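You operate a simulated robot arm through the tools that you are given. There is no shell and no other tool.

You are at the controls of a simulated robot arm. One attempt, no reset.

TASK
Move the rail stop to the 50 mm mark and lock it.
Fine: slacken the stop knob and the lock knob, slide the stop, then tighten both into their green bands.

The check looks at the end state, three seconds after you hand in, the way a careful person would. Anything else that was tipped, shoved, dropped, spilled or broken makes it a failure.

THE ROBOT
A 6-joint arm with a two-finger gripper, fixed in place. Base frame: the origin is on the floor under the middle of its stand, x ahead of it, y to its left, z up; the work surface is at about z = 0.86. Units: m, degrees, N and s.
With the tool pointing down near the work surface it reaches from about 0.14 to 0.68 m from the base axis. Its first joint turns from -66.0 to 66.0 degrees. Payload 2.45 kg.
The TCP is the grasp point between the finger pads, 0.03 m short of the fingertips. In the tool frame z runs along the fingers and y along their closing line. The gripper opens to 0.106 m; its body begins 0.079 m behind the TCP.
Orientation is that of the tool frame in the base frame, as a unit quaternion [x, y, z, w]. With the fingers straight down and closing along the base's y, the tool's x points along the base's -x, its y along +y and its z along -z.

THE INTERFACE
- The arm moves only by the tool move_arm. Its argument "targets" is a list of rows, each a list of 6 numbers: the shift along the base's x, y, z in m, then the turn, a rotation vector about the base's x, y, z in degrees. In form: [[tx, ty, tz, rx, ry, rz], ...]. A call has 1 to 20 rows; each row is the pose to reach, as a shift and turn from the pose commanded when the call began. "grip" is the opening in per cent of the stroke, from 0 (shut) to 100 (fully open), set as the call begins (left out, the last holds). Rows are played at 5 a second. More than 0.05 m and 8.6 degrees between two rows, or a gripper value outside its range, and nothing of the call is played. A pose out of reach is approached as far as the arm can. The call stops where the force on the tool passes 40 N (or 10 N more than at its start, if that is more) or the arm is blocked; 0.2 s more then pass. Each finger travels about 0.153 m/s and halts on what it meets, pressing with about 26 N; the grip force reading is that of the motor and also rises with nothing between the fingers. The clock runs only during rows and for 0.2 s after the last one: add rows that repeat a pose to give the fingers time. The reply holds the time, the measured pose of the TCP, the force on the tool along the base axes, the opening and the grip force, in the units named above and with some noise, with the torque about the TCP (base axes, N m) and any sound that the robot's microphone picked up.
- Cameras (640 x 400 px; columns grow to the right, rows downward): "scene" is fixed at [0.0638, 0.4126, 1.4223]; the picture's right is [-0.73, -0.69, 0.00], its down [-0.29, 0.31, -0.91] and it looks along [0.62, -0.66, -0.42] (base axes); focal length 217 px, centre (320, 200). "wrist" rides on the gripper at [0.076, -0.002, -0.106] in the tool frame; the picture's right is [0.02, 1.00, 0.00], its down [-0.78, 0.02, -0.62] and it looks along [-0.62, 0.01, 0.78] (tool axes); focal length 247 px, centre (320, 200). There is no depth. A picture from a camera that has moved, and an enlarged one, comes with that camera's place and axes in the base frame and with its lens.
- capture(camera): a new picture of that camera. It takes no simulated time.
- zoom(camera, box): a new picture of the part [left, top, right, bottom] of that camera's present view, enlarged. It takes no simulated time.
- close_job(): hands the job in; it is judged then, once.

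Nothing tells you positions but the pictures and the camera data. Unless the task says otherwise, let go and move clear before handing in.

The tools are called after "Call:" as a command line: name --pt "numbers of a row" for each row, then --argument value for the rest, lists and objects as JSON in quotes. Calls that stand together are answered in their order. move_arm: Moves the arm, as the interface text tells. Its arguments: {"type":"object","properties":{"targets":{"type":"array"},"grip":{"type":"number"}},"required":["targets"]} The other tools are called the same way: capture (camera) takes a picture; zoom (camera, box) takes an enlarged picture of a part of a camera's view; close_job () hands the job in.

At the start:

```text
t: 0.0
tcp_pos: [0.299, 0.192, 1.305]
ee_rot: [0.0, 1.0, 0.0, 0.0]
force: [0.4, 0.5, 0.6]
torque: [-0.03, 0.05, -0.03]
width: 0.1055
grip_force: 0.0
```

scene: 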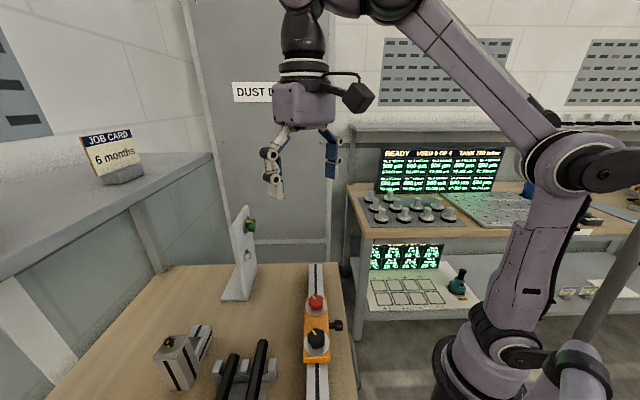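
wrist: 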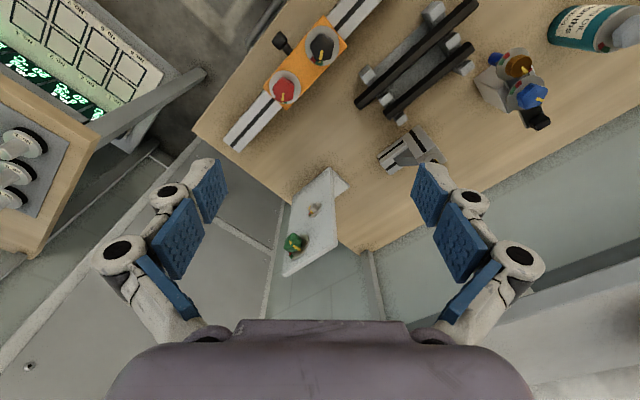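

I see a bench with a rail carrying an orange stop that has a red and a black knob, plus other fixtures nearby. I'll zoom in on the rail and the stop before moving anything.

Call:
zoom --camera "scene" --box '[260, 250, 380, 400]'

Call:
zoom --camera "wrist" --box '[200, 0, 400, 160]'

Call:
zoom --camera "scene" --box '[140, 180, 380, 400]'

Call:
zoom --camera "scene" --box '[360, 130, 520, 310]'

```text
2.67 times, centred on (320, 325) of scene
camera zoom: at [0.0638, 0.4126, 1.4223], right [-0.73, -0.69, 0.0], down [-0.29, 0.31, -0.91], along [0.62, -0.66, -0.42], focal length 578 px, centre (320, -133)
```

zoom: 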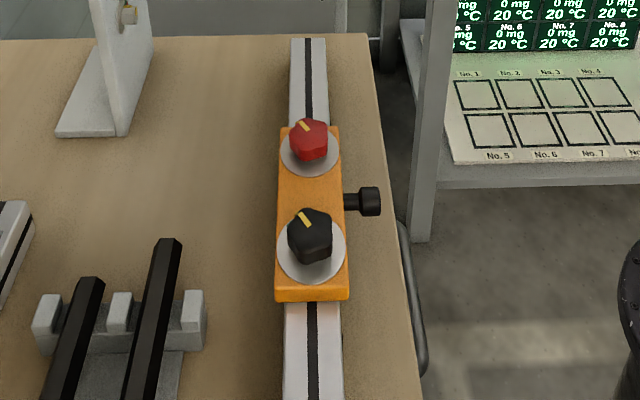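

```text
2.50 times, centred on (300, 80) of wrist
camera zoom: at [0.2233, 0.1905, 1.4099], right [-0.02, 1.0, 0.0], down [0.78, 0.02, 0.62], along [0.62, 0.01, -0.78], focal length 617 px, centre (370, 500)
```

zoom: 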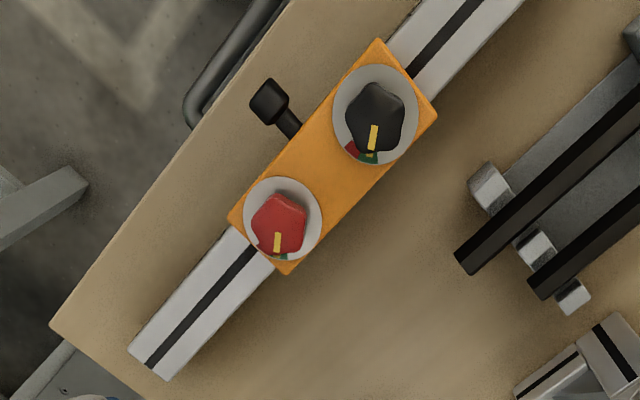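

```text
1.82 times, centred on (260, 290) of scene
camera zoom: at [0.0638, 0.4126, 1.4223], right [-0.73, -0.69, 0.0], down [-0.29, 0.31, -0.91], along [0.62, -0.66, -0.42], focal length 394 px, centre (429, 36)
```

zoom: 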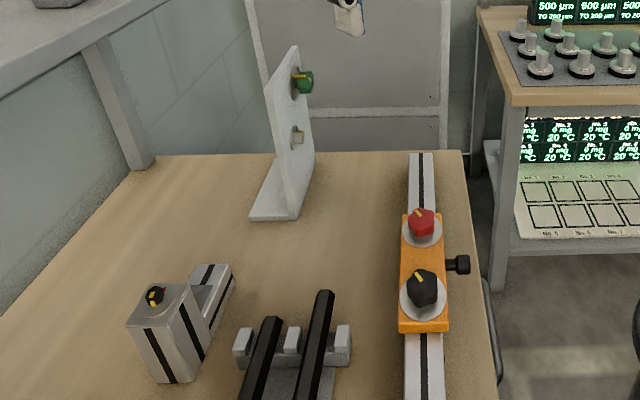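

```text
2.22 times, centred on (440, 220) of scene
camera zoom: at [0.0638, 0.4126, 1.4223], right [-0.73, -0.69, 0.0], down [-0.29, 0.31, -0.91], along [0.62, -0.66, -0.42], focal length 482 px, centre (53, 156)
```

zoom: 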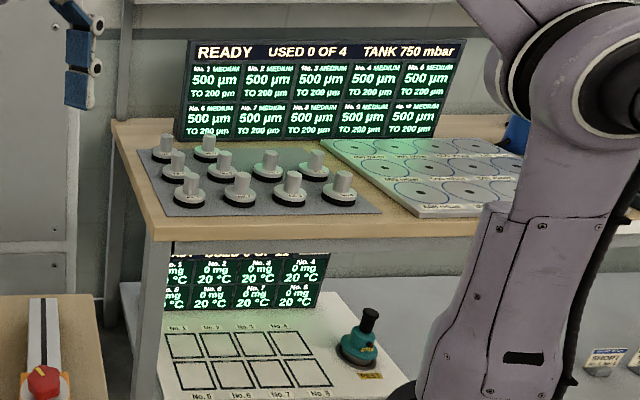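

The orange stop sits on a rail running at about 45° through roughly (0.35, 0.12) and (0.28, 0.195), with a red and a black knob on top and a black knob on its side. I'll bring the wrist camera closer to find the scale and the green bands.

Call:
move_arm --pt "-0.02 -0.006 -0.04 0 0 0" --pt "-0.04 -0.012 -0.08 0 0 0" --pt "-0.06 -0.018 -0.12 0 0 0" --pt "-0.08 -0.024 -0.15 0 0 0" --pt "-0.1 -0.03 -0.18 0 0 0" --pt "-0.1 -0.03 -0.18 0 0 0"

Call:
capture --camera "wrist"

Call:
capture --camera "scene"

```text
t: 1.4
tcp_pos: [0.1988, 0.1638, 1.1244]
ee_rot: [0.0, 1.0, 0.0, 0.001]
force: [-0.5, 0.4, -0.6]
torque: [-0.01, -0.01, 0.0]
width: 0.1058
grip_force: 0.0
```

```text
taken
camera wrist: at [0.1236, 0.1609, 1.2298], right [-0.02, 1.0, 0.0], down [0.78, 0.02, 0.62], along [0.62, 0.01, -0.78], focal length 247 px, centre (320, 200)
```

wrist: 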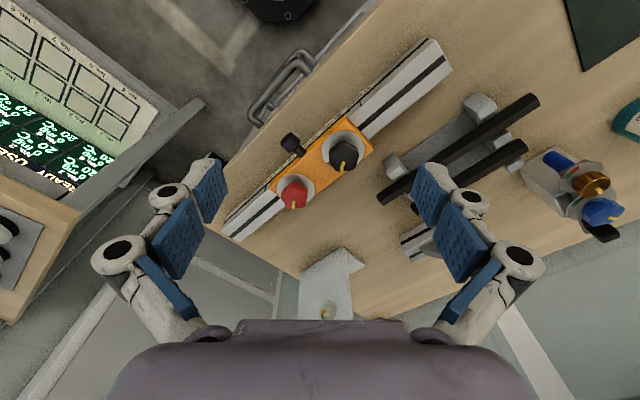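

```text
taken
```

scene: 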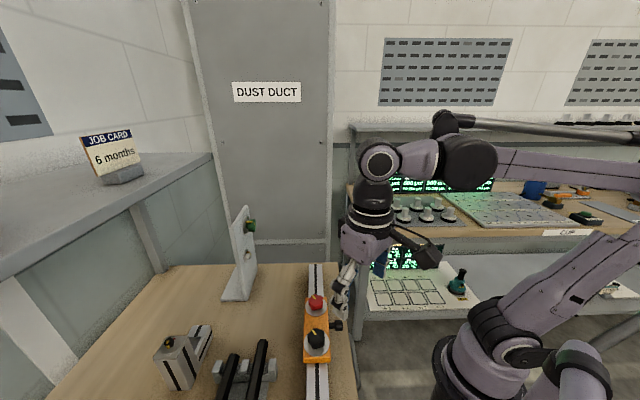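

The stop is now in clear view of the wrist camera. I'll zoom in on it and along the rail to look for a scale.

Call:
zoom --camera "wrist" --box '[250, 100, 400, 220]'

Call:
zoom --camera "wrist" --box '[340, 30, 480, 130]'

Call:
zoom --camera "wrist" --box '[210, 150, 310, 250]'

Call:
zoom --camera "wrist" --box '[500, 0, 640, 240]'

```text
3.33 times, centred on (325, 160) of wrist
camera zoom: at [0.1236, 0.1609, 1.2298], right [-0.02, 1.0, 0.0], down [0.78, 0.02, 0.62], along [0.62, 0.01, -0.78], focal length 823 px, centre (303, 333)
```

zoom: 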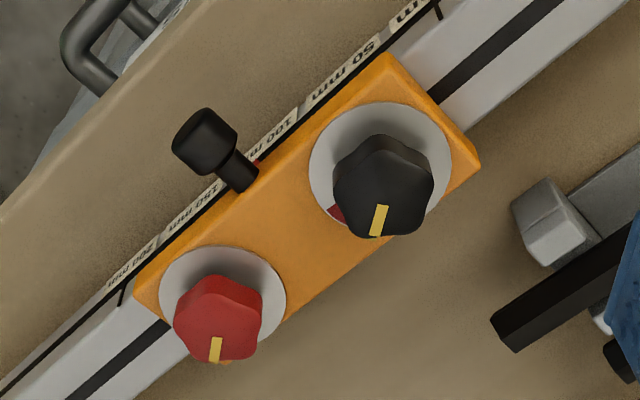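

```text
4.00 times, centred on (410, 80) of wrist
camera zoom: at [0.1236, 0.1609, 1.2298], right [-0.02, 1.0, 0.0], down [0.78, 0.02, 0.62], along [0.62, 0.01, -0.78], focal length 988 px, centre (-40, 680)
```

zoom: 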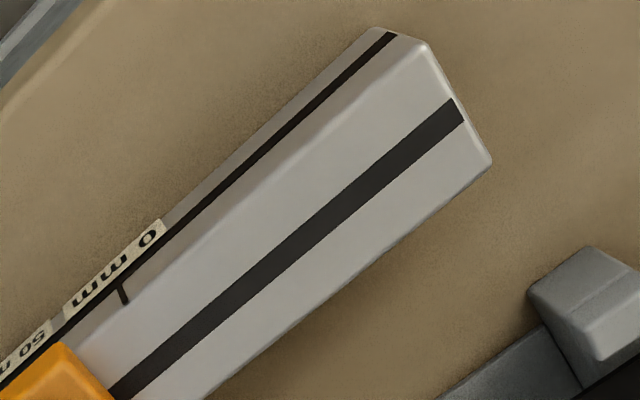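

```text
4.00 times, centred on (260, 200) of wrist
camera zoom: at [0.1236, 0.1609, 1.2298], right [-0.02, 1.0, 0.0], down [0.78, 0.02, 0.62], along [0.62, 0.01, -0.78], focal length 988 px, centre (560, 200)
```

zoom: 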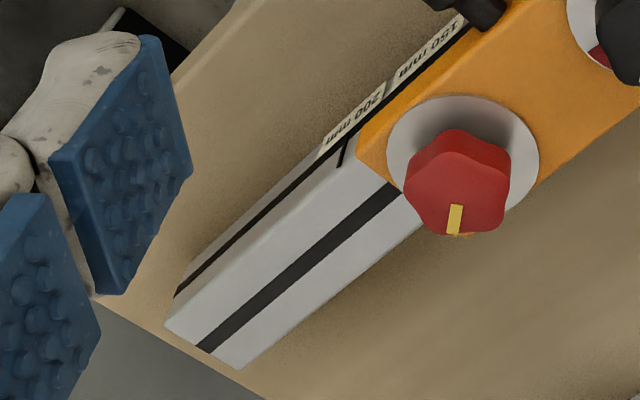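

```text
1.67 times, centred on (570, 120) of wrist
camera zoom: at [0.1236, 0.1609, 1.2298], right [-0.02, 1.0, 0.0], down [0.78, 0.02, 0.62], along [0.62, 0.01, -0.78], focal length 412 px, centre (-97, 333)
```

zoom: 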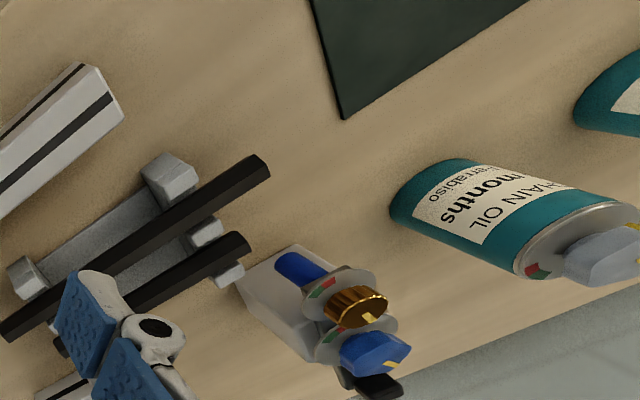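

The scale is on the robot-facing side of the rail, labelled 0 to 200 mm, with 0 at the near-left end. I'll turn the wrist 45° to look square at that side and find the pointer.

Call:
move_arm --pt "0.0 -0.014 -0.01 0 0 7.5" --pt "0.0 -0.028 -0.02 0 0 15" --pt "0.0 -0.042 -0.03 0 0 22.5" --pt "0.01 -0.056 -0.04 0 0 30" --pt "0.02 -0.07 -0.05 0 0 37.5" --pt "0.03 -0.082 -0.06 0 0 45" --pt "0.03 -0.082 -0.06 0 0 45"

Call:
capture --camera "wrist"

Call:
zoom --camera "wrist" --box '[220, 80, 420, 205]'

```text
t: 3.0
tcp_pos: [0.2273, 0.0815, 1.0644]
ee_rot: [-0.383, 0.924, 0.0, 0.0]
force: [-1.0, 0.1, 0.4]
torque: [-0.03, -0.04, -0.03]
width: 0.1059
grip_force: 0.0
```

```text
taken
camera wrist: at [0.1758, 0.025, 1.17], right [-0.72, 0.69, 0.0], down [0.54, 0.57, 0.62], along [0.43, 0.45, -0.78], focal length 247 px, centre (320, 200)
```

wrist: 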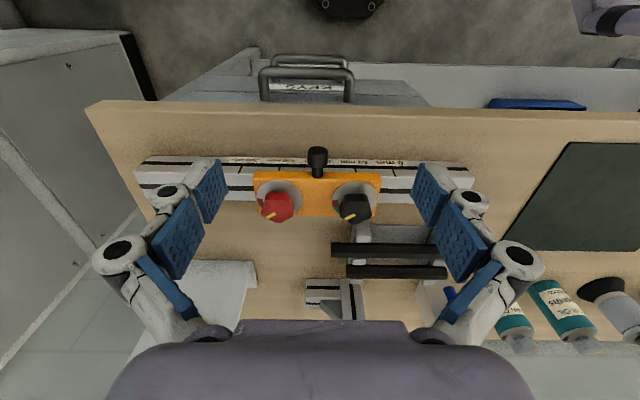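

```text
3.20 times, centred on (320, 142) of wrist
camera zoom: at [0.1758, 0.025, 1.17], right [-0.72, 0.69, 0.0], down [0.54, 0.57, 0.62], along [0.43, 0.45, -0.78], focal length 790 px, centre (320, 384)
```

zoom: 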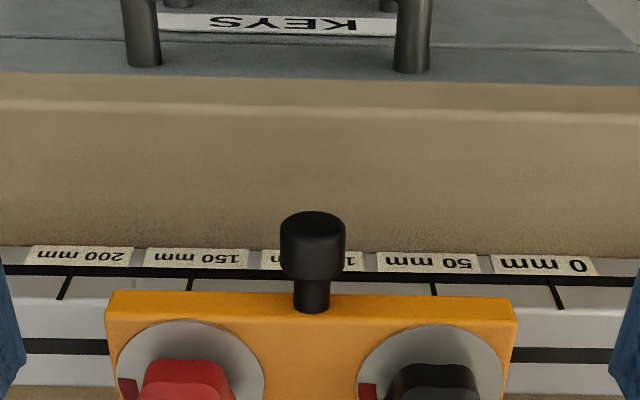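

The scale labels read 200 down to 0 from left to right in this inverted view, and the stop's middle is near 100 mm. I'll zoom in further to find the pointer and read the bands.

Call:
zoom --camera "wrist" --box '[280, 140, 360, 190]'

Call:
zoom --camera "wrist" --box '[240, 160, 400, 260]'

Call:
zoom --camera "scene" --box '[290, 280, 350, 370]'

Call:
zoom --camera "scene" --box '[150, 320, 290, 400]'

```text
8.00 times, centred on (320, 165) of wrist
camera zoom: at [0.1758, 0.025, 1.17], right [-0.72, 0.69, 0.0], down [0.54, 0.57, 0.62], along [0.43, 0.45, -0.78], focal length 1976 px, centre (320, 480)
```

zoom: 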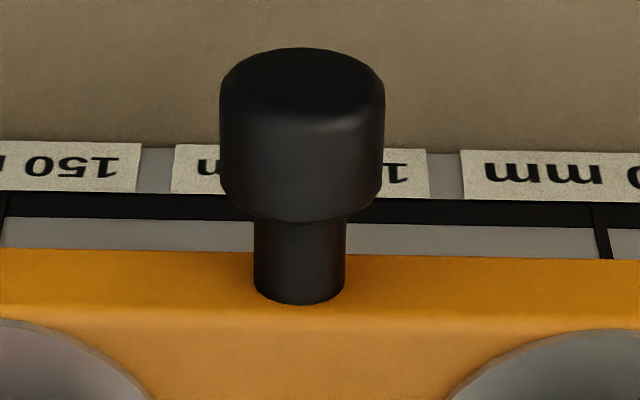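

```text
4.00 times, centred on (320, 210) of wrist
camera zoom: at [0.1758, 0.025, 1.17], right [-0.72, 0.69, 0.0], down [0.54, 0.57, 0.62], along [0.43, 0.45, -0.78], focal length 988 px, centre (320, 160)
```

zoom: 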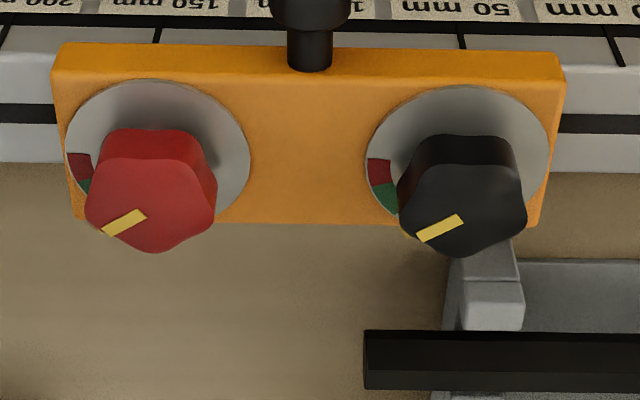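

```text
4.44 times, centred on (320, 325) of scene
camera zoom: at [0.0638, 0.4126, 1.4223], right [-0.73, -0.69, 0.0], down [-0.29, 0.31, -0.91], along [0.62, -0.66, -0.42], focal length 963 px, centre (320, -356)
```

zoom: 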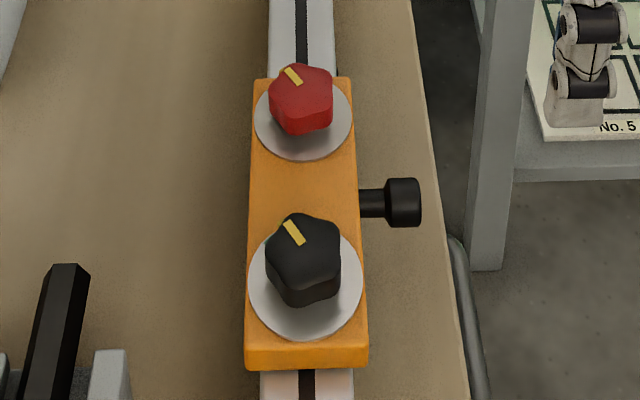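

```text
4.57 times, centred on (220, 360) of scene
camera zoom: at [0.0638, 0.4126, 1.4223], right [-0.73, -0.69, 0.0], down [-0.29, 0.31, -0.91], along [0.62, -0.66, -0.42], focal length 991 px, centre (777, -531)
```

zoom: 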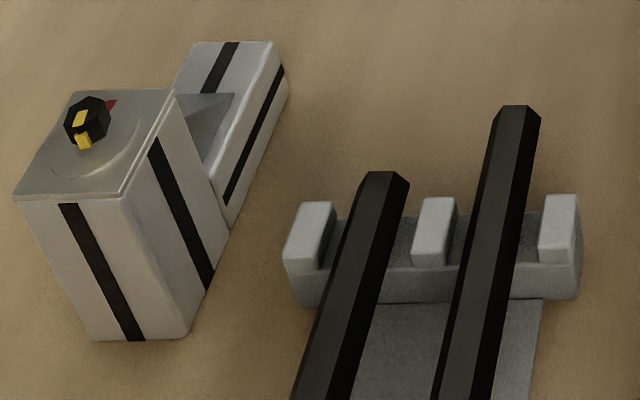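

Both knobs seem to start near their green bands: clockwise runs from green into red, so counter-clockwise slackens. The pointer is hidden behind the side handle, so I'll look from the 0 mm side at a lower angle.

Call:
move_arm --pt "-0.01 0.01 0.0 0 0 -7.5" --pt "-0.02 0.02 0.0 0 0 -15" --pt "-0.03 0.035 -0.02 0 0 -22.5" --pt "-0.04 0.05 -0.04 0 0 -30" --pt "-0.052 0.06 -0.06 0 0 -37.5" --pt "-0.062 0.068 -0.08 0 0 -45" --pt "-0.062 0.068 -0.08 0 0 -45"

Call:
capture --camera "wrist"

Call:
zoom --camera "wrist" --box '[240, 160, 400, 260]'

```text
t: 4.6
tcp_pos: [0.166, 0.1494, 0.9837]
ee_rot: [0.001, 1.0, -0.001, 0.0]
force: [-0.9, -0.6, 0.0]
torque: [-0.02, 0.02, 0.02]
width: 0.106
grip_force: 0.1
```

```text
taken
camera wrist: at [0.0907, 0.1477, 1.0892], right [-0.02, 1.0, 0.0], down [0.78, 0.02, 0.62], along [0.62, 0.01, -0.78], focal length 247 px, centre (320, 200)
```

wrist: 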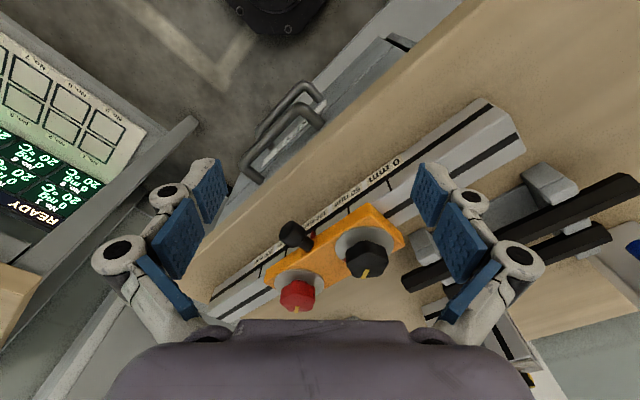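

```text
4.00 times, centred on (320, 210) of wrist
camera zoom: at [0.0907, 0.1477, 1.0892], right [-0.02, 1.0, 0.0], down [0.78, 0.02, 0.62], along [0.62, 0.01, -0.78], focal length 988 px, centre (320, 160)
```

zoom: 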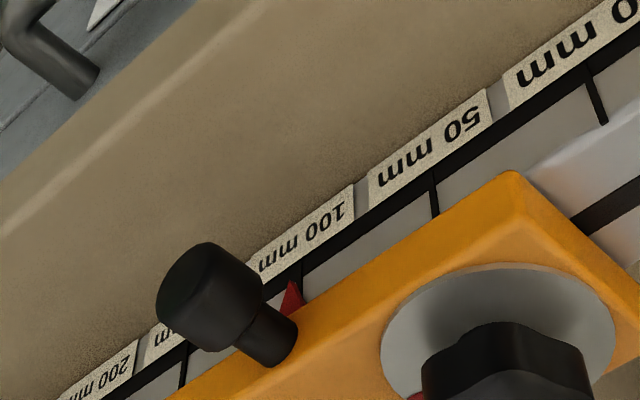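

The red triangle under the handle is now visible, close to the 100 mm tick. I'll zoom in tighter to read it.

Call:
zoom --camera "wrist" --box '[290, 205, 340, 245]'

Call:
zoom --camera "wrist" --box '[260, 215, 410, 320]'

```text
10.00 times, centred on (315, 225) of wrist
camera zoom: at [0.0907, 0.1477, 1.0892], right [-0.02, 1.0, 0.0], down [0.78, 0.02, 0.62], along [0.62, 0.01, -0.78], focal length 2470 px, centre (370, -50)
```

zoom: 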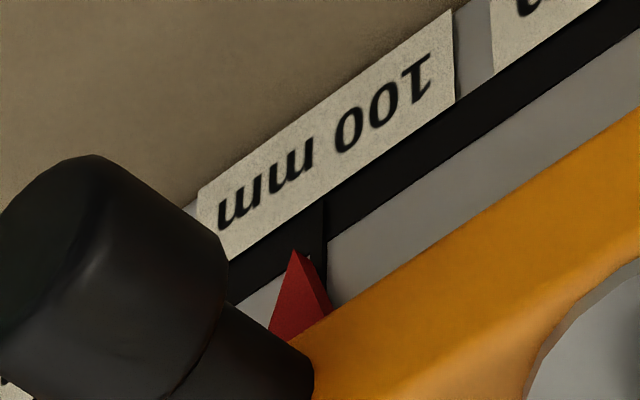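

```text
3.81 times, centred on (335, 268) of wrist
camera zoom: at [0.0907, 0.1477, 1.0892], right [-0.02, 1.0, 0.0], down [0.78, 0.02, 0.62], along [0.62, 0.01, -0.78], focal length 941 px, centre (263, -57)
```

zoom: 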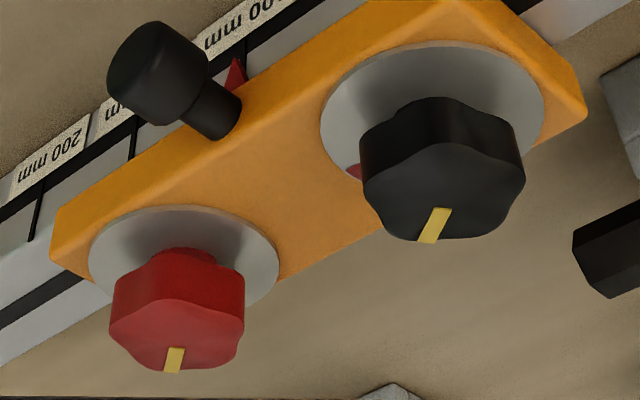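

The red triangle reads about 100 mm, once I allow for it standing slightly proud of the rail, so the stop has to travel about 50 mm toward 0. I put the black knob at about (0.279, 0.195), with its dial at z 0.92 and its top at 0.946, and the red knob at about (0.349, 0.128). Next I'll hover over the black knob with the fingers closing across the rail.

Call:
move_arm --pt "0.0 0.0 0.03 0 0 -7.5" --pt "0.01 0.01 0.05 0 0 -15" --pt "0.035 0.015 0.05 0 0 -22.5" --pt "0.06 0.025 0.05 0 0 -30" --pt "0.09 0.035 0.05 0 0 -37.5" --pt "0.113 0.046 0.05 0 0 -45" --pt "0.113 0.046 0.05 0 0 -45" --grip 60

Call:
capture --camera "wrist"

Call:
capture --camera "scene"

```text
t: 6.2
tcp_pos: [0.2793, 0.1928, 1.0329]
ee_rot: [0.383, 0.924, 0.0, 0.0]
force: [-0.4, -0.5, 0.0]
torque: [-0.02, -0.01, 0.04]
width: 0.0635
grip_force: 0.2
```

```text
taken
camera wrist: at [0.2259, 0.2458, 1.1381], right [0.69, 0.72, 0.0], down [0.56, -0.54, 0.62], along [0.45, -0.43, -0.78], focal length 247 px, centre (320, 200)
```

wrist: 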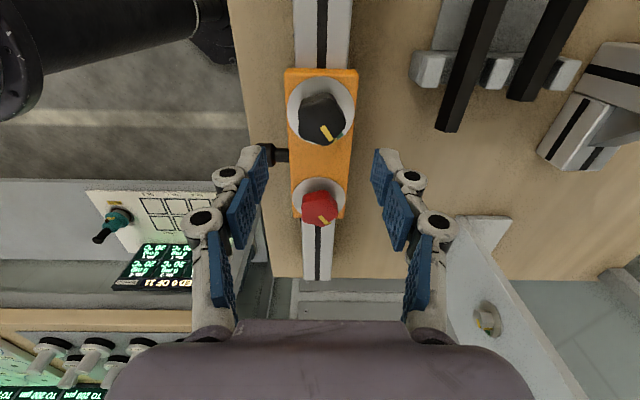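

```text
taken
```

scene: 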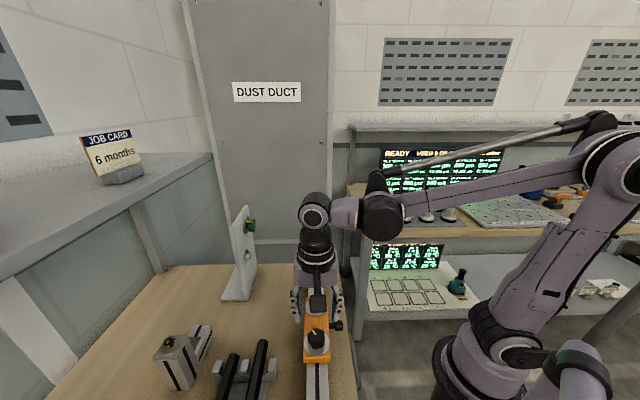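

The gripper is hovering nearly over the black knob. I'll zoom in to fix the axis of the knob and read the dial bands.

Call:
zoom --camera "wrist" --box '[270, 60, 374, 160]'

Call:
zoom --camera "wrist" --box '[270, 150, 374, 250]'

Call:
zoom --camera "scene" --box '[280, 270, 355, 380]'

```text
4.00 times, centred on (322, 110) of wrist
camera zoom: at [0.2259, 0.2458, 1.1381], right [0.69, 0.72, 0.0], down [0.56, -0.54, 0.62], along [0.45, -0.43, -0.78], focal length 988 px, centre (312, 560)
```

zoom: 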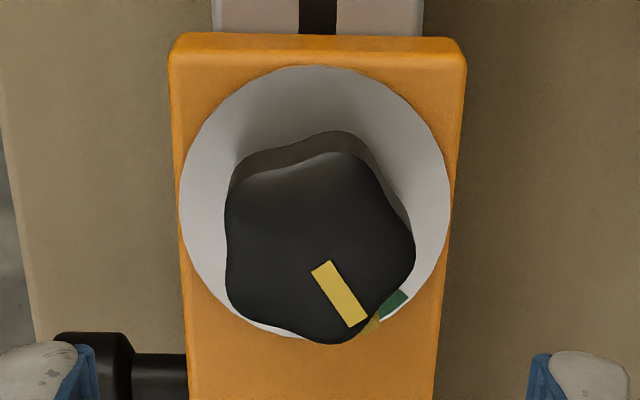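

```text
4.00 times, centred on (322, 200) of wrist
camera zoom: at [0.2259, 0.2458, 1.1381], right [0.69, 0.72, 0.0], down [0.56, -0.54, 0.62], along [0.45, -0.43, -0.78], focal length 988 px, centre (312, 200)
```

zoom: 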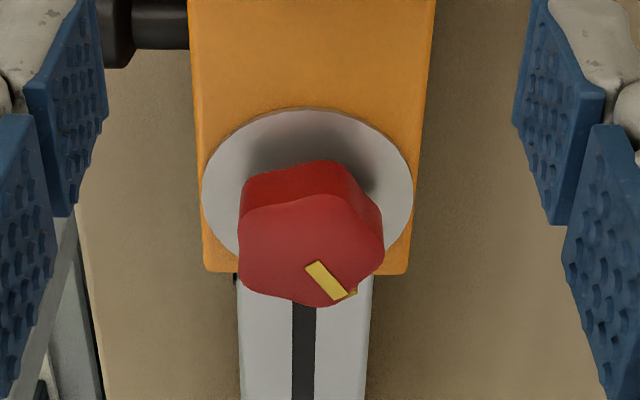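

```text
3.64 times, centred on (318, 325) of scene
camera zoom: at [0.0638, 0.4126, 1.4223], right [-0.73, -0.69, 0.0], down [-0.29, 0.31, -0.91], along [0.62, -0.66, -0.42], focal length 788 px, centre (329, -254)
```

zoom: 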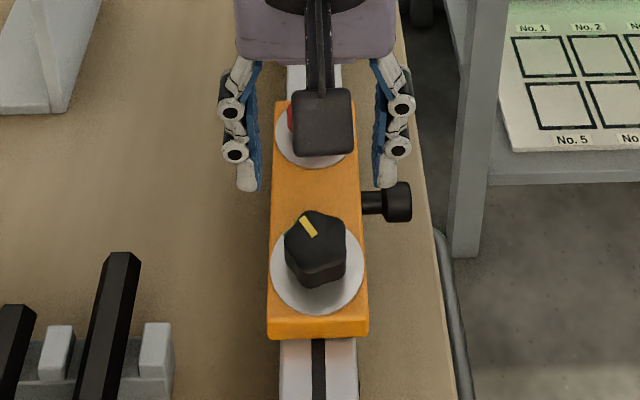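

The geometry agrees with the black knob's axis being near (0.280, 0.1955). I'll zoom in closer to see the bands against the pointers.

Call:
zoom --camera "wrist" --box '[315, 120, 355, 150]'

Call:
zoom --camera "wrist" --box '[305, 200, 345, 230]'

Call:
zoom --camera "scene" --box '[300, 318, 340, 360]'

```text
13.33 times, centred on (335, 135) of wrist
camera zoom: at [0.2259, 0.2458, 1.1381], right [0.69, 0.72, 0.0], down [0.56, -0.54, 0.62], along [0.45, -0.43, -0.78], focal length 3293 px, centre (120, 1067)
```

zoom: 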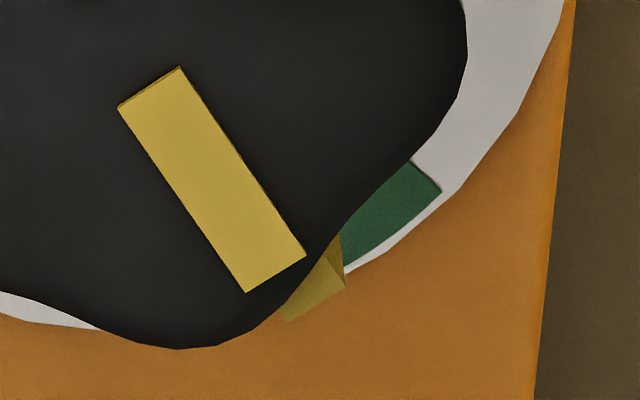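

```text
13.33 times, centred on (325, 215) of wrist
camera zoom: at [0.2259, 0.2458, 1.1381], right [0.69, 0.72, 0.0], down [0.56, -0.54, 0.62], along [0.45, -0.43, -0.78], focal length 3293 px, centre (253, 0)
```

zoom: 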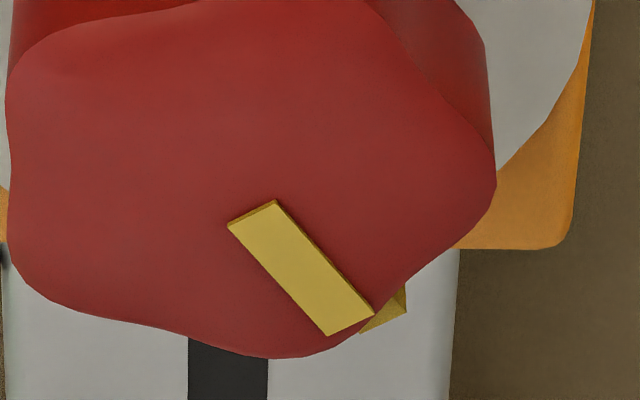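

```text
9.52 times, centred on (320, 339) of scene
camera zoom: at [0.0638, 0.4126, 1.4223], right [-0.73, -0.69, 0.0], down [-0.29, 0.31, -0.91], along [0.62, -0.66, -0.42], focal length 2064 px, centre (320, -1124)
```

zoom: 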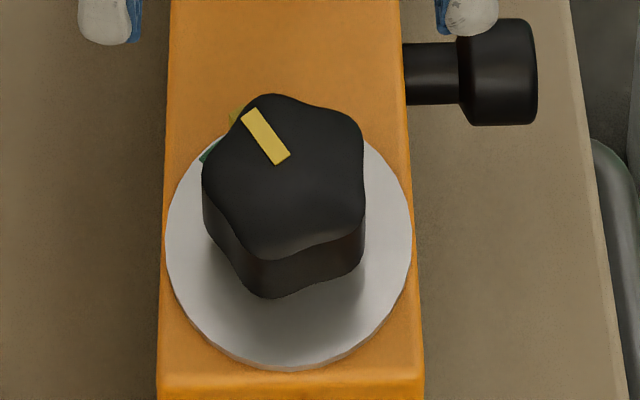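

Both pointers sit near the red side of their green bands, which I estimate at 41–64° in this view, with red following at about 64–85°. I'll lower the fingers around the black knob, keeping the tips about 6–8 mm above the dial.

Call:
move_arm --pt "0.0 0.0015 -0.03 0 0 0" --pt "0.0 0.0015 -0.055 0 0 0" --pt "0.0 0.0015 -0.07 0 0 0" --pt "0.0 0.0015 -0.077 0 0 0" --pt "0.0 0.0015 -0.077 0 0 0" --grip 60

Call:
capture --camera "wrist"

Call:
zoom --camera "scene" --box '[280, 270, 360, 380]'

```text
t: 7.4
tcp_pos: [0.2798, 0.1963, 0.9578]
ee_rot: [0.382, 0.924, 0.0, 0.0]
force: [-0.4, -0.2, -0.3]
torque: [-0.05, 0.03, 0.0]
width: 0.0636
grip_force: 0.1
```

```text
taken
camera wrist: at [0.2261, 0.2482, 1.0624], right [0.69, 0.72, 0.0], down [0.57, -0.54, 0.62], along [0.45, -0.43, -0.78], focal length 247 px, centre (320, 200)
```

wrist: 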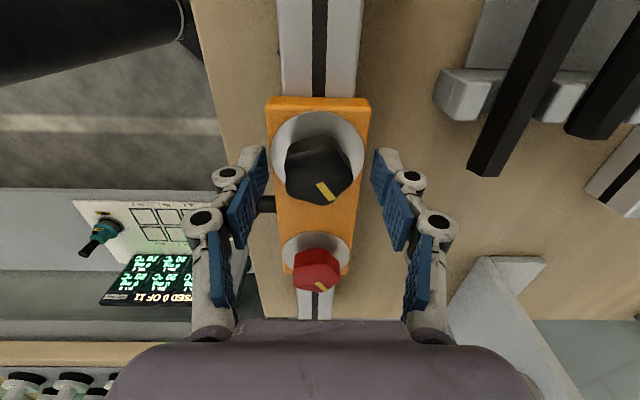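

```text
3.64 times, centred on (320, 325) of scene
camera zoom: at [0.0638, 0.4126, 1.4223], right [-0.73, -0.69, 0.0], down [-0.29, 0.31, -0.91], along [0.62, -0.66, -0.42], focal length 788 px, centre (320, -254)
```

zoom: 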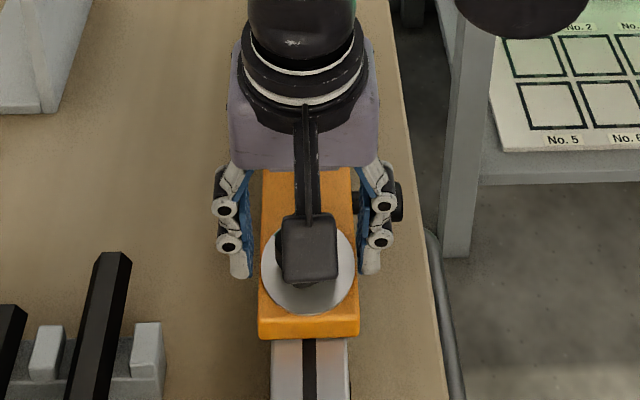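

The fingers straddle the black knob evenly with no contact. Closing on it now.

Call:
move_arm --pt "0 0 0 0 0 0" --pt "0 0 0 0 0 0" --pt "0 0 0 0 0 0" --pt "0 0 0 0 0 0" --grip 0

Call:
capture --camera "wrist"

```text
t: 8.4
tcp_pos: [0.2791, 0.1948, 0.9578]
ee_rot: [0.383, 0.924, -0.002, 0.0]
force: [-11.1, -11.6, 7.1]
torque: [-0.22, 0.09, 0.08]
width: 0.0382
grip_force: 44.9
```

```text
taken
camera wrist: at [0.2253, 0.2474, 1.0626], right [0.69, 0.72, 0.0], down [0.57, -0.54, 0.62], along [0.45, -0.43, -0.78], focal length 247 px, centre (320, 200)
```

wrist: 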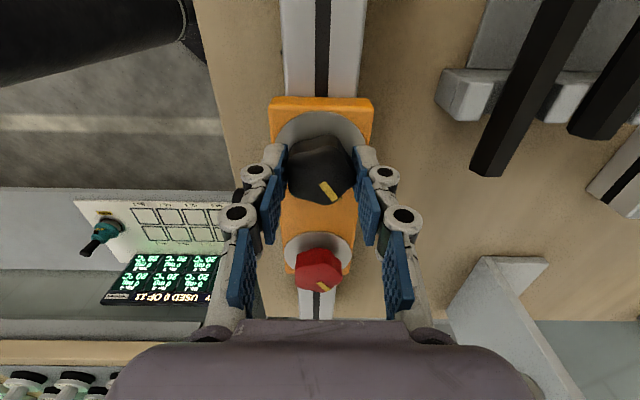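

The grip is on at 38 mm wide, with about 16 N pushing the tool toward the robot, so I'm about 1 mm off centre. I'll ease that off before turning.

Call:
move_arm --pt "-0.0005 -0.0005 0 0 0 0" --pt "-0.001 -0.001 0 0 0 0" --pt "-0.001 -0.001 0 0 0 0"

```text
t: 9.2
tcp_pos: [0.2789, 0.1948, 0.9581]
ee_rot: [0.384, 0.923, 0.0, 0.0]
force: [-5.4, -7.1, 0.1]
torque: [-0.2, 0.41, 0.07]
width: 0.0379
grip_force: 44.3
```

The side force halved, so I'll take out the rest and start a small counter-clockwise turn, watching the torque.

Call:
move_arm --pt "-0.0008 -0.001 0 0 0 0" --pt "-0.0008 -0.001 0 0 0 4" --pt "-0.0008 -0.001 0 0 0 8" --pt "-0.0008 -0.001 0 0 0 12" --pt "-0.0008 -0.001 0 0 0 15"

Call:
zoom --camera "wrist" --box '[260, 100, 380, 220]'

```text
t: 10.4
tcp_pos: [0.2785, 0.1954, 0.9567]
ee_rot: [0.259, 0.966, 0.002, 0.002]
force: [14.7, 7.0, -30.5]
torque: [0.18, -0.17, -0.31]
width: 0.0384
grip_force: 44.9
```

```text
3.33 times, centred on (320, 160) of wrist
camera zoom: at [0.2129, 0.231, 1.0626], right [0.48, 0.88, 0.0], down [0.68, -0.38, 0.62], along [0.55, -0.3, -0.78], focal length 823 px, centre (320, 333)
```

zoom: 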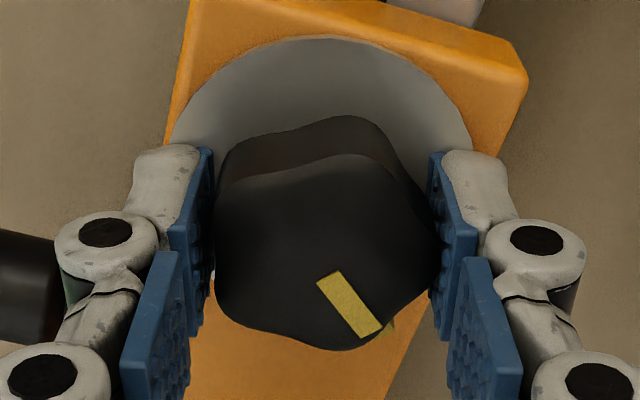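

The knob turned with the gripper, as the pointer kept its place in the gripper frame. There's a 30 N downward pull I don't like, so I'll hold still and read the forces again.

Call:
move_arm --pt "0 0 0 0 0 0" --pt "0 0 0 0 0 0"

Call:
zoom --camera "scene" --box '[280, 270, 360, 380]'

```text
t: 11.0
tcp_pos: [0.279, 0.1951, 0.9575]
ee_rot: [0.259, 0.966, 0.001, 0.001]
force: [15.6, 8.9, -32.6]
torque: [-0.1, -0.32, 0.2]
width: 0.0385
grip_force: 44.7
```

```text
3.64 times, centred on (320, 325) of scene
camera zoom: at [0.0645, 0.413, 1.4221], right [-0.73, -0.69, 0.0], down [-0.29, 0.31, -0.91], along [0.62, -0.66, -0.42], focal length 788 px, centre (320, -254)
```

zoom: 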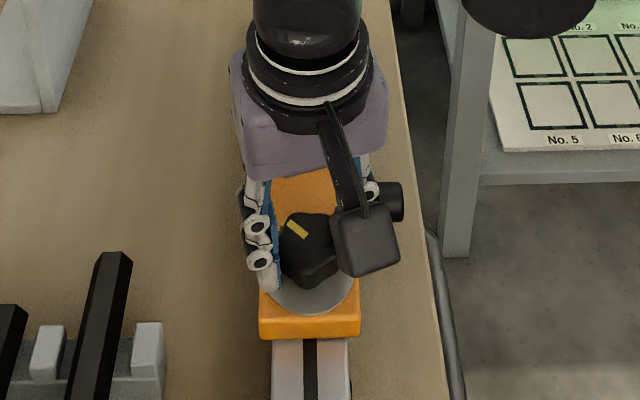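

The force holds steady at about 33 N down and 18 N sideways, so the tool is slightly high and off axis. I'll shift it a little to relax both before turning further.

Call:
move_arm --pt "0.0005 0.0003 -0.0008 0 0 0" --pt "0.001 0.0006 -0.0016 0 0 0" --pt "0.001 0.0006 -0.0016 0 0 0"

```text
t: 11.8
tcp_pos: [0.2779, 0.1949, 0.9572]
ee_rot: [0.258, 0.966, 0.001, -0.002]
force: [5.7, 5.0, 34.2]
torque: [0.2, -0.13, 0.01]
width: 0.0384
grip_force: 45.0
```

That overshot, as z is stiff at around 40 N/mm. I'll raise it by 0.8 mm to settle in the middle.

Call:
move_arm --pt "0.0002 0.0002 0.0004 0 0 0" --pt "0.0003 0.0003 0.0008 0 0 0" --pt "0.0003 0.0003 0.0008 0 0 0"

```text
t: 12.6
tcp_pos: [0.2791, 0.1953, 0.957]
ee_rot: [0.259, 0.966, 0.001, 0.0]
force: [10.5, 6.0, -1.3]
torque: [0.49, 0.48, -0.04]
width: 0.0385
grip_force: 44.9
```

The forces are small again. I'll continue the counter-clockwise turn in gentle steps.

Call:
move_arm --pt "0.0004 0.0003 0 0 0 5" --pt "0.0004 0.0003 0 0 0 10" --pt "0.0004 0.0003 0 0 0 15" --pt "0.0004 0.0003 0 0 0 20" --pt "0.0004 0.0003 0 0 0 25"

Call:
zoom --camera "wrist" --box '[260, 100, 380, 220]'

```text
t: 13.8
tcp_pos: [0.2789, 0.1948, 0.9573]
ee_rot: [0.044, 0.999, 0.0, -0.001]
force: [2.6, 7.3, -9.5]
torque: [0.14, -0.56, -0.13]
width: 0.0384
grip_force: 45.4
```

```text
3.33 times, centred on (320, 160) of wrist
camera zoom: at [0.2042, 0.2, 1.0624], right [0.06, 1.0, 0.0], down [0.78, -0.05, 0.62], along [0.62, -0.04, -0.78], focal length 823 px, centre (320, 333)
```

zoom: 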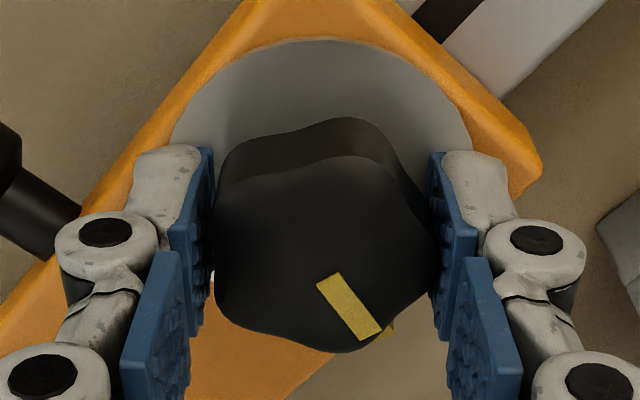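

The knob has come round 40° with no slip. I'll continue to about 85° in total.

Call:
move_arm --pt "0 0 -0.0002 0 0 5" --pt "0 0 -0.0002 0 0 10" --pt "0 0 -0.0002 0 0 15" --pt "0 0 -0.0002 0 0 20" --pt "0 0 -0.0002 0 0 25" --pt "0 0 -0.0002 0 0 30" --pt "0 0 -0.0002 0 0 35" --pt "0 0 -0.0002 0 0 40" --pt "0 0 -0.0002 0 0 45"

Call:
capture --camera "wrist"

Call:
zoom --camera "scene" --box '[280, 270, 360, 380]'

```text
t: 15.8
tcp_pos: [0.2787, 0.1961, 0.9559]
ee_rot: [-0.343, 0.939, 0.001, 0.0]
force: [-3.2, 18.8, 31.4]
torque: [0.18, 0.38, -0.03]
width: 0.0384
grip_force: 45.2
```

```text
taken
camera wrist: at [0.223, 0.1452, 1.0619], right [-0.66, 0.75, 0.0], down [0.59, 0.52, 0.62], along [0.47, 0.41, -0.78], focal length 247 px, centre (320, 200)
```

wrist: 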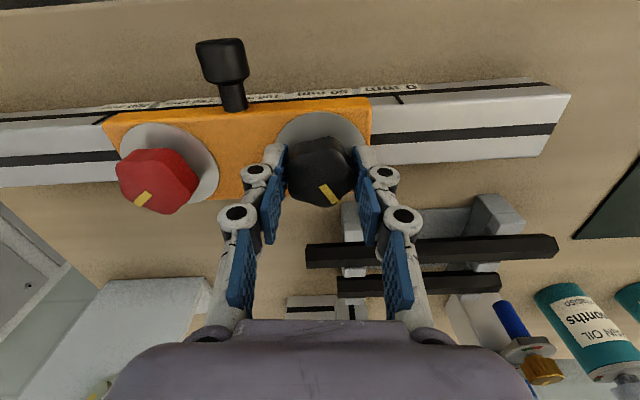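

```text
3.64 times, centred on (320, 325) of scene
camera zoom: at [0.0634, 0.4129, 1.4222], right [-0.73, -0.69, 0.0], down [-0.29, 0.31, -0.91], along [0.62, -0.66, -0.42], focal length 788 px, centre (320, -254)
```

zoom: 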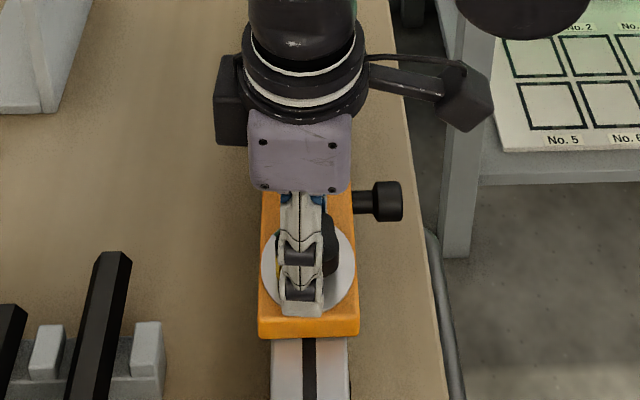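

The black knob has turned 85° counter-clockwise and the pointer followed. I'll release it with a partial opening that clears the red knob, rise, and see where the pointer now stands.

Call:
move_arm --pt "0 0 0.0005 0 0 0" --pt "0 0 0.0005 0 0 0" --pt "0 0 0.001 0 0 0" --pt "0 0 0.03 0 0 0" --pt "0 0 0.06 0 0 0" --pt "0 0 0.08 0 0 0" --pt "0 0 0.08 0 0 0" --grip 58

Call:
capture --camera "wrist"

Call:
zoom --camera "wrist" --box '[200, 40, 400, 190]'

```text
t: 17.4
tcp_pos: [0.279, 0.1946, 1.0364]
ee_rot: [-0.342, 0.94, 0.0, 0.0]
force: [0.4, 1.5, -0.7]
torque: [0.01, -0.03, 0.01]
width: 0.0616
grip_force: 0.1
```

```text
taken
camera wrist: at [0.2224, 0.1446, 1.1413], right [-0.66, 0.75, 0.0], down [0.59, 0.52, 0.62], along [0.47, 0.41, -0.78], focal length 247 px, centre (320, 200)
```

wrist: 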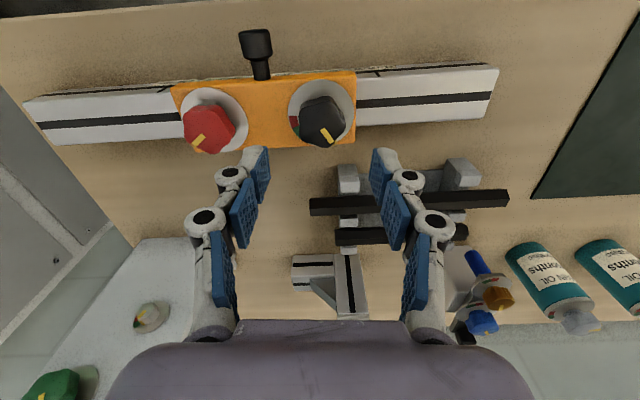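

```text
2.67 times, centred on (300, 115) of wrist
camera zoom: at [0.2224, 0.1446, 1.1413], right [-0.66, 0.75, 0.0], down [0.59, 0.52, 0.62], along [0.47, 0.41, -0.78], focal length 659 px, centre (373, 427)
```

zoom: 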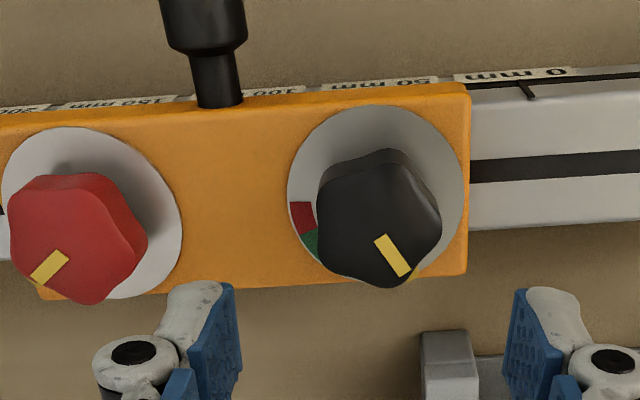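

The black knob's pointer has moved well clear of its bands. I'll zoom in to record where this dial's green band lies for the re-tightening.

Call:
zoom --camera "wrist" --box '[280, 72, 364, 156]'

Call:
zoom --camera "wrist" --box '[170, 80, 254, 164]'

```text
4.76 times, centred on (322, 114) of wrist
camera zoom: at [0.2224, 0.1446, 1.1413], right [-0.66, 0.75, 0.0], down [0.59, 0.52, 0.62], along [0.47, 0.41, -0.78], focal length 1176 px, centre (310, 610)
```

zoom: 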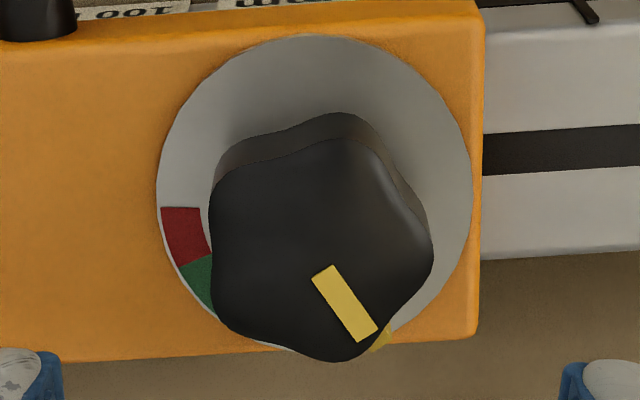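

```text
4.76 times, centred on (212, 122) of wrist
camera zoom: at [0.2224, 0.1446, 1.1413], right [-0.66, 0.75, 0.0], down [0.59, 0.52, 0.62], along [0.47, 0.41, -0.78], focal length 1176 px, centre (834, 571)
```

zoom: 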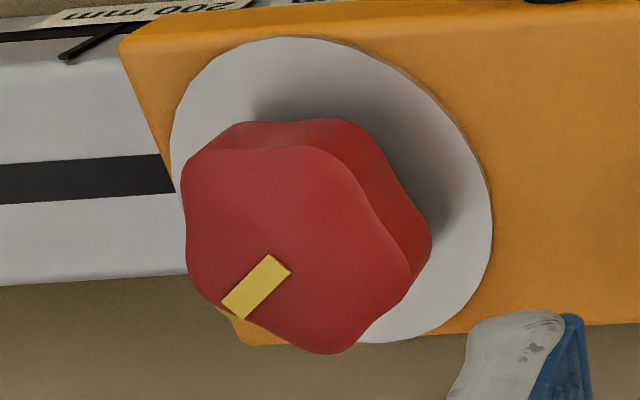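

The black pointer started near base angle −15°, its green band runs from about +4° to −24°, and it now sits near +70°. The red knob looks identical, so I'll move over it at about (0.349, 0.1275) and turn the wrist back to −45°.

Call:
move_arm --pt "0.006 -0.006 0 0 0 -7.2" --pt "0.012 -0.012 0 0 0 -14.4" --pt "0.018 -0.018 0 0 0 -21.6" --pt "0.024 -0.024 0 0 0 -28.8" --pt "0.03 -0.03 0 0 0 -36" --pt "0.036 -0.036 0 0 0 -43.2" --pt "0.043 -0.042 0 0 0 -50.4" --pt "0.05 -0.048 0 0 0 -57.6" --pt "0.057 -0.054 0 0 0 -64.8" --pt "0.063 -0.06 0 0 0 -72" --pt "0.067 -0.064 0 0 0 -79" --pt "0.07 -0.067 0 0 0 -85" --pt "0.07 -0.067 0 0 0 -85" --grip 60

Call:
capture --camera "wrist"

Call:
zoom --camera "wrist" --box '[270, 60, 374, 160]'

```text
t: 20.2
tcp_pos: [0.3499, 0.1276, 1.0359]
ee_rot: [0.384, 0.923, 0.0, 0.0]
force: [0.5, 0.2, 0.1]
torque: [-0.03, 0.0, 0.01]
width: 0.0636
grip_force: 0.0
```

```text
taken
camera wrist: at [0.2951, 0.1803, 1.1419], right [0.69, 0.72, 0.0], down [0.56, -0.54, 0.62], along [0.45, -0.43, -0.78], focal length 247 px, centre (320, 200)
```

wrist: 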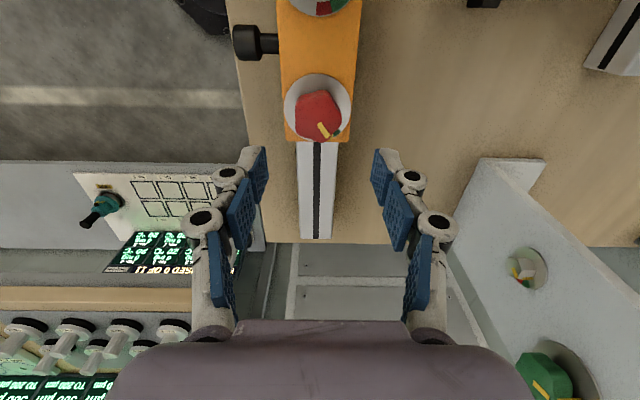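

```text
4.00 times, centred on (322, 110) of wrist
camera zoom: at [0.2951, 0.1803, 1.1419], right [0.69, 0.72, 0.0], down [0.56, -0.54, 0.62], along [0.45, -0.43, -0.78], focal length 988 px, centre (312, 560)
```

zoom: 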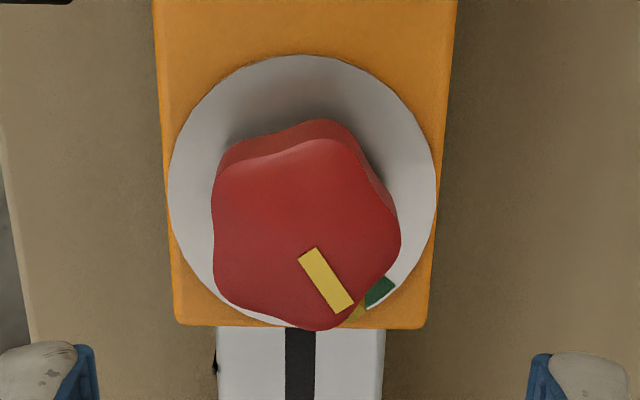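

The red knob's view matches the black one's, with its axis about 4 mm back from me, near (0.346, 0.128). I'll shift and descend around it.

Call:
move_arm --pt "-0.0038 0.0005 -0.03 0 0 0" --pt "-0.0038 0.0005 -0.055 0 0 0" --pt "-0.0038 0.0005 -0.072 0 0 0" --pt "-0.0038 0.0005 -0.0795 0 0 0" --pt "-0.0038 0.0005 -0.0795 0 0 0" --grip 60

Call:
capture --camera "wrist"

```text
t: 21.4
tcp_pos: [0.3443, 0.1288, 0.9559]
ee_rot: [0.382, 0.924, 0.001, 0.0]
force: [0.5, 0.6, -0.6]
torque: [0.01, 0.04, 0.03]
width: 0.0637
grip_force: 0.1
```

```text
taken
camera wrist: at [0.2908, 0.1807, 1.0623], right [0.69, 0.72, 0.0], down [0.57, -0.54, 0.62], along [0.45, -0.43, -0.78], focal length 247 px, centre (320, 200)
```

wrist: 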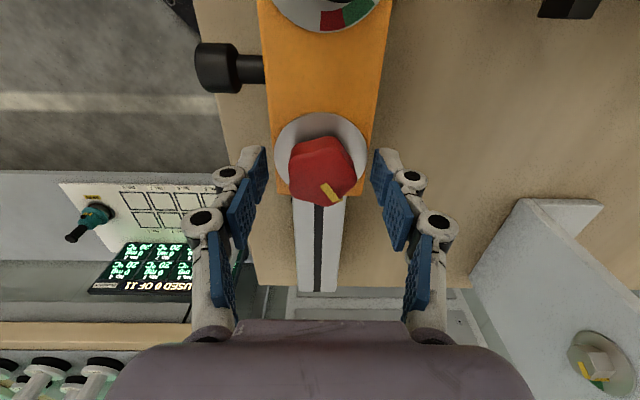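

The red knob sits centred between the fingers. Closing on it now.

Call:
move_arm --pt "0 0 0 0 0 0" --pt "0 0 0 0 0 0" --pt "0 0 0 0 0 0" --pt "0 0 0 0 0 0" --grip 0

```text
t: 22.4
tcp_pos: [0.346, 0.1291, 0.9569]
ee_rot: [0.383, 0.924, 0.001, 0.0]
force: [2.8, 2.6, 11.4]
torque: [0.11, -0.02, 0.01]
width: 0.0382
grip_force: 45.1
```

The alignment is good, with only a few newtons to the side. I'll begin the counter-clockwise turn.

Call:
move_arm --pt "0 0 0 0 0 4" --pt "0 0 0 0 0 8" --pt "0 0 0 0 0 12" --pt "0 0 0 0 0 16" --pt "0 0 0 0 0 20"

Call:
zoom --camera "wrist" --box '[260, 100, 380, 220]'

```text
t: 23.6
tcp_pos: [0.3469, 0.1287, 0.9571]
ee_rot: [0.215, 0.977, 0.001, 0.0]
force: [1.1, 3.0, 6.2]
torque: [-0.11, 0.0, -0.23]
width: 0.0382
grip_force: 44.6
```

```text
3.33 times, centred on (320, 160) of wrist
camera zoom: at [0.2765, 0.159, 1.0626], right [0.4, 0.92, 0.0], down [0.72, -0.32, 0.62], along [0.57, -0.25, -0.78], focal length 823 px, centre (320, 333)
```

zoom: 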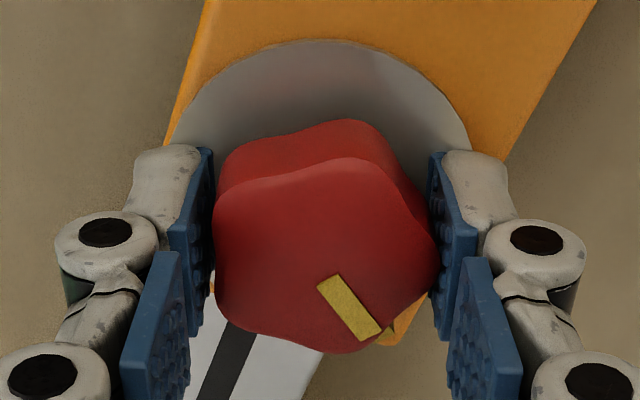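

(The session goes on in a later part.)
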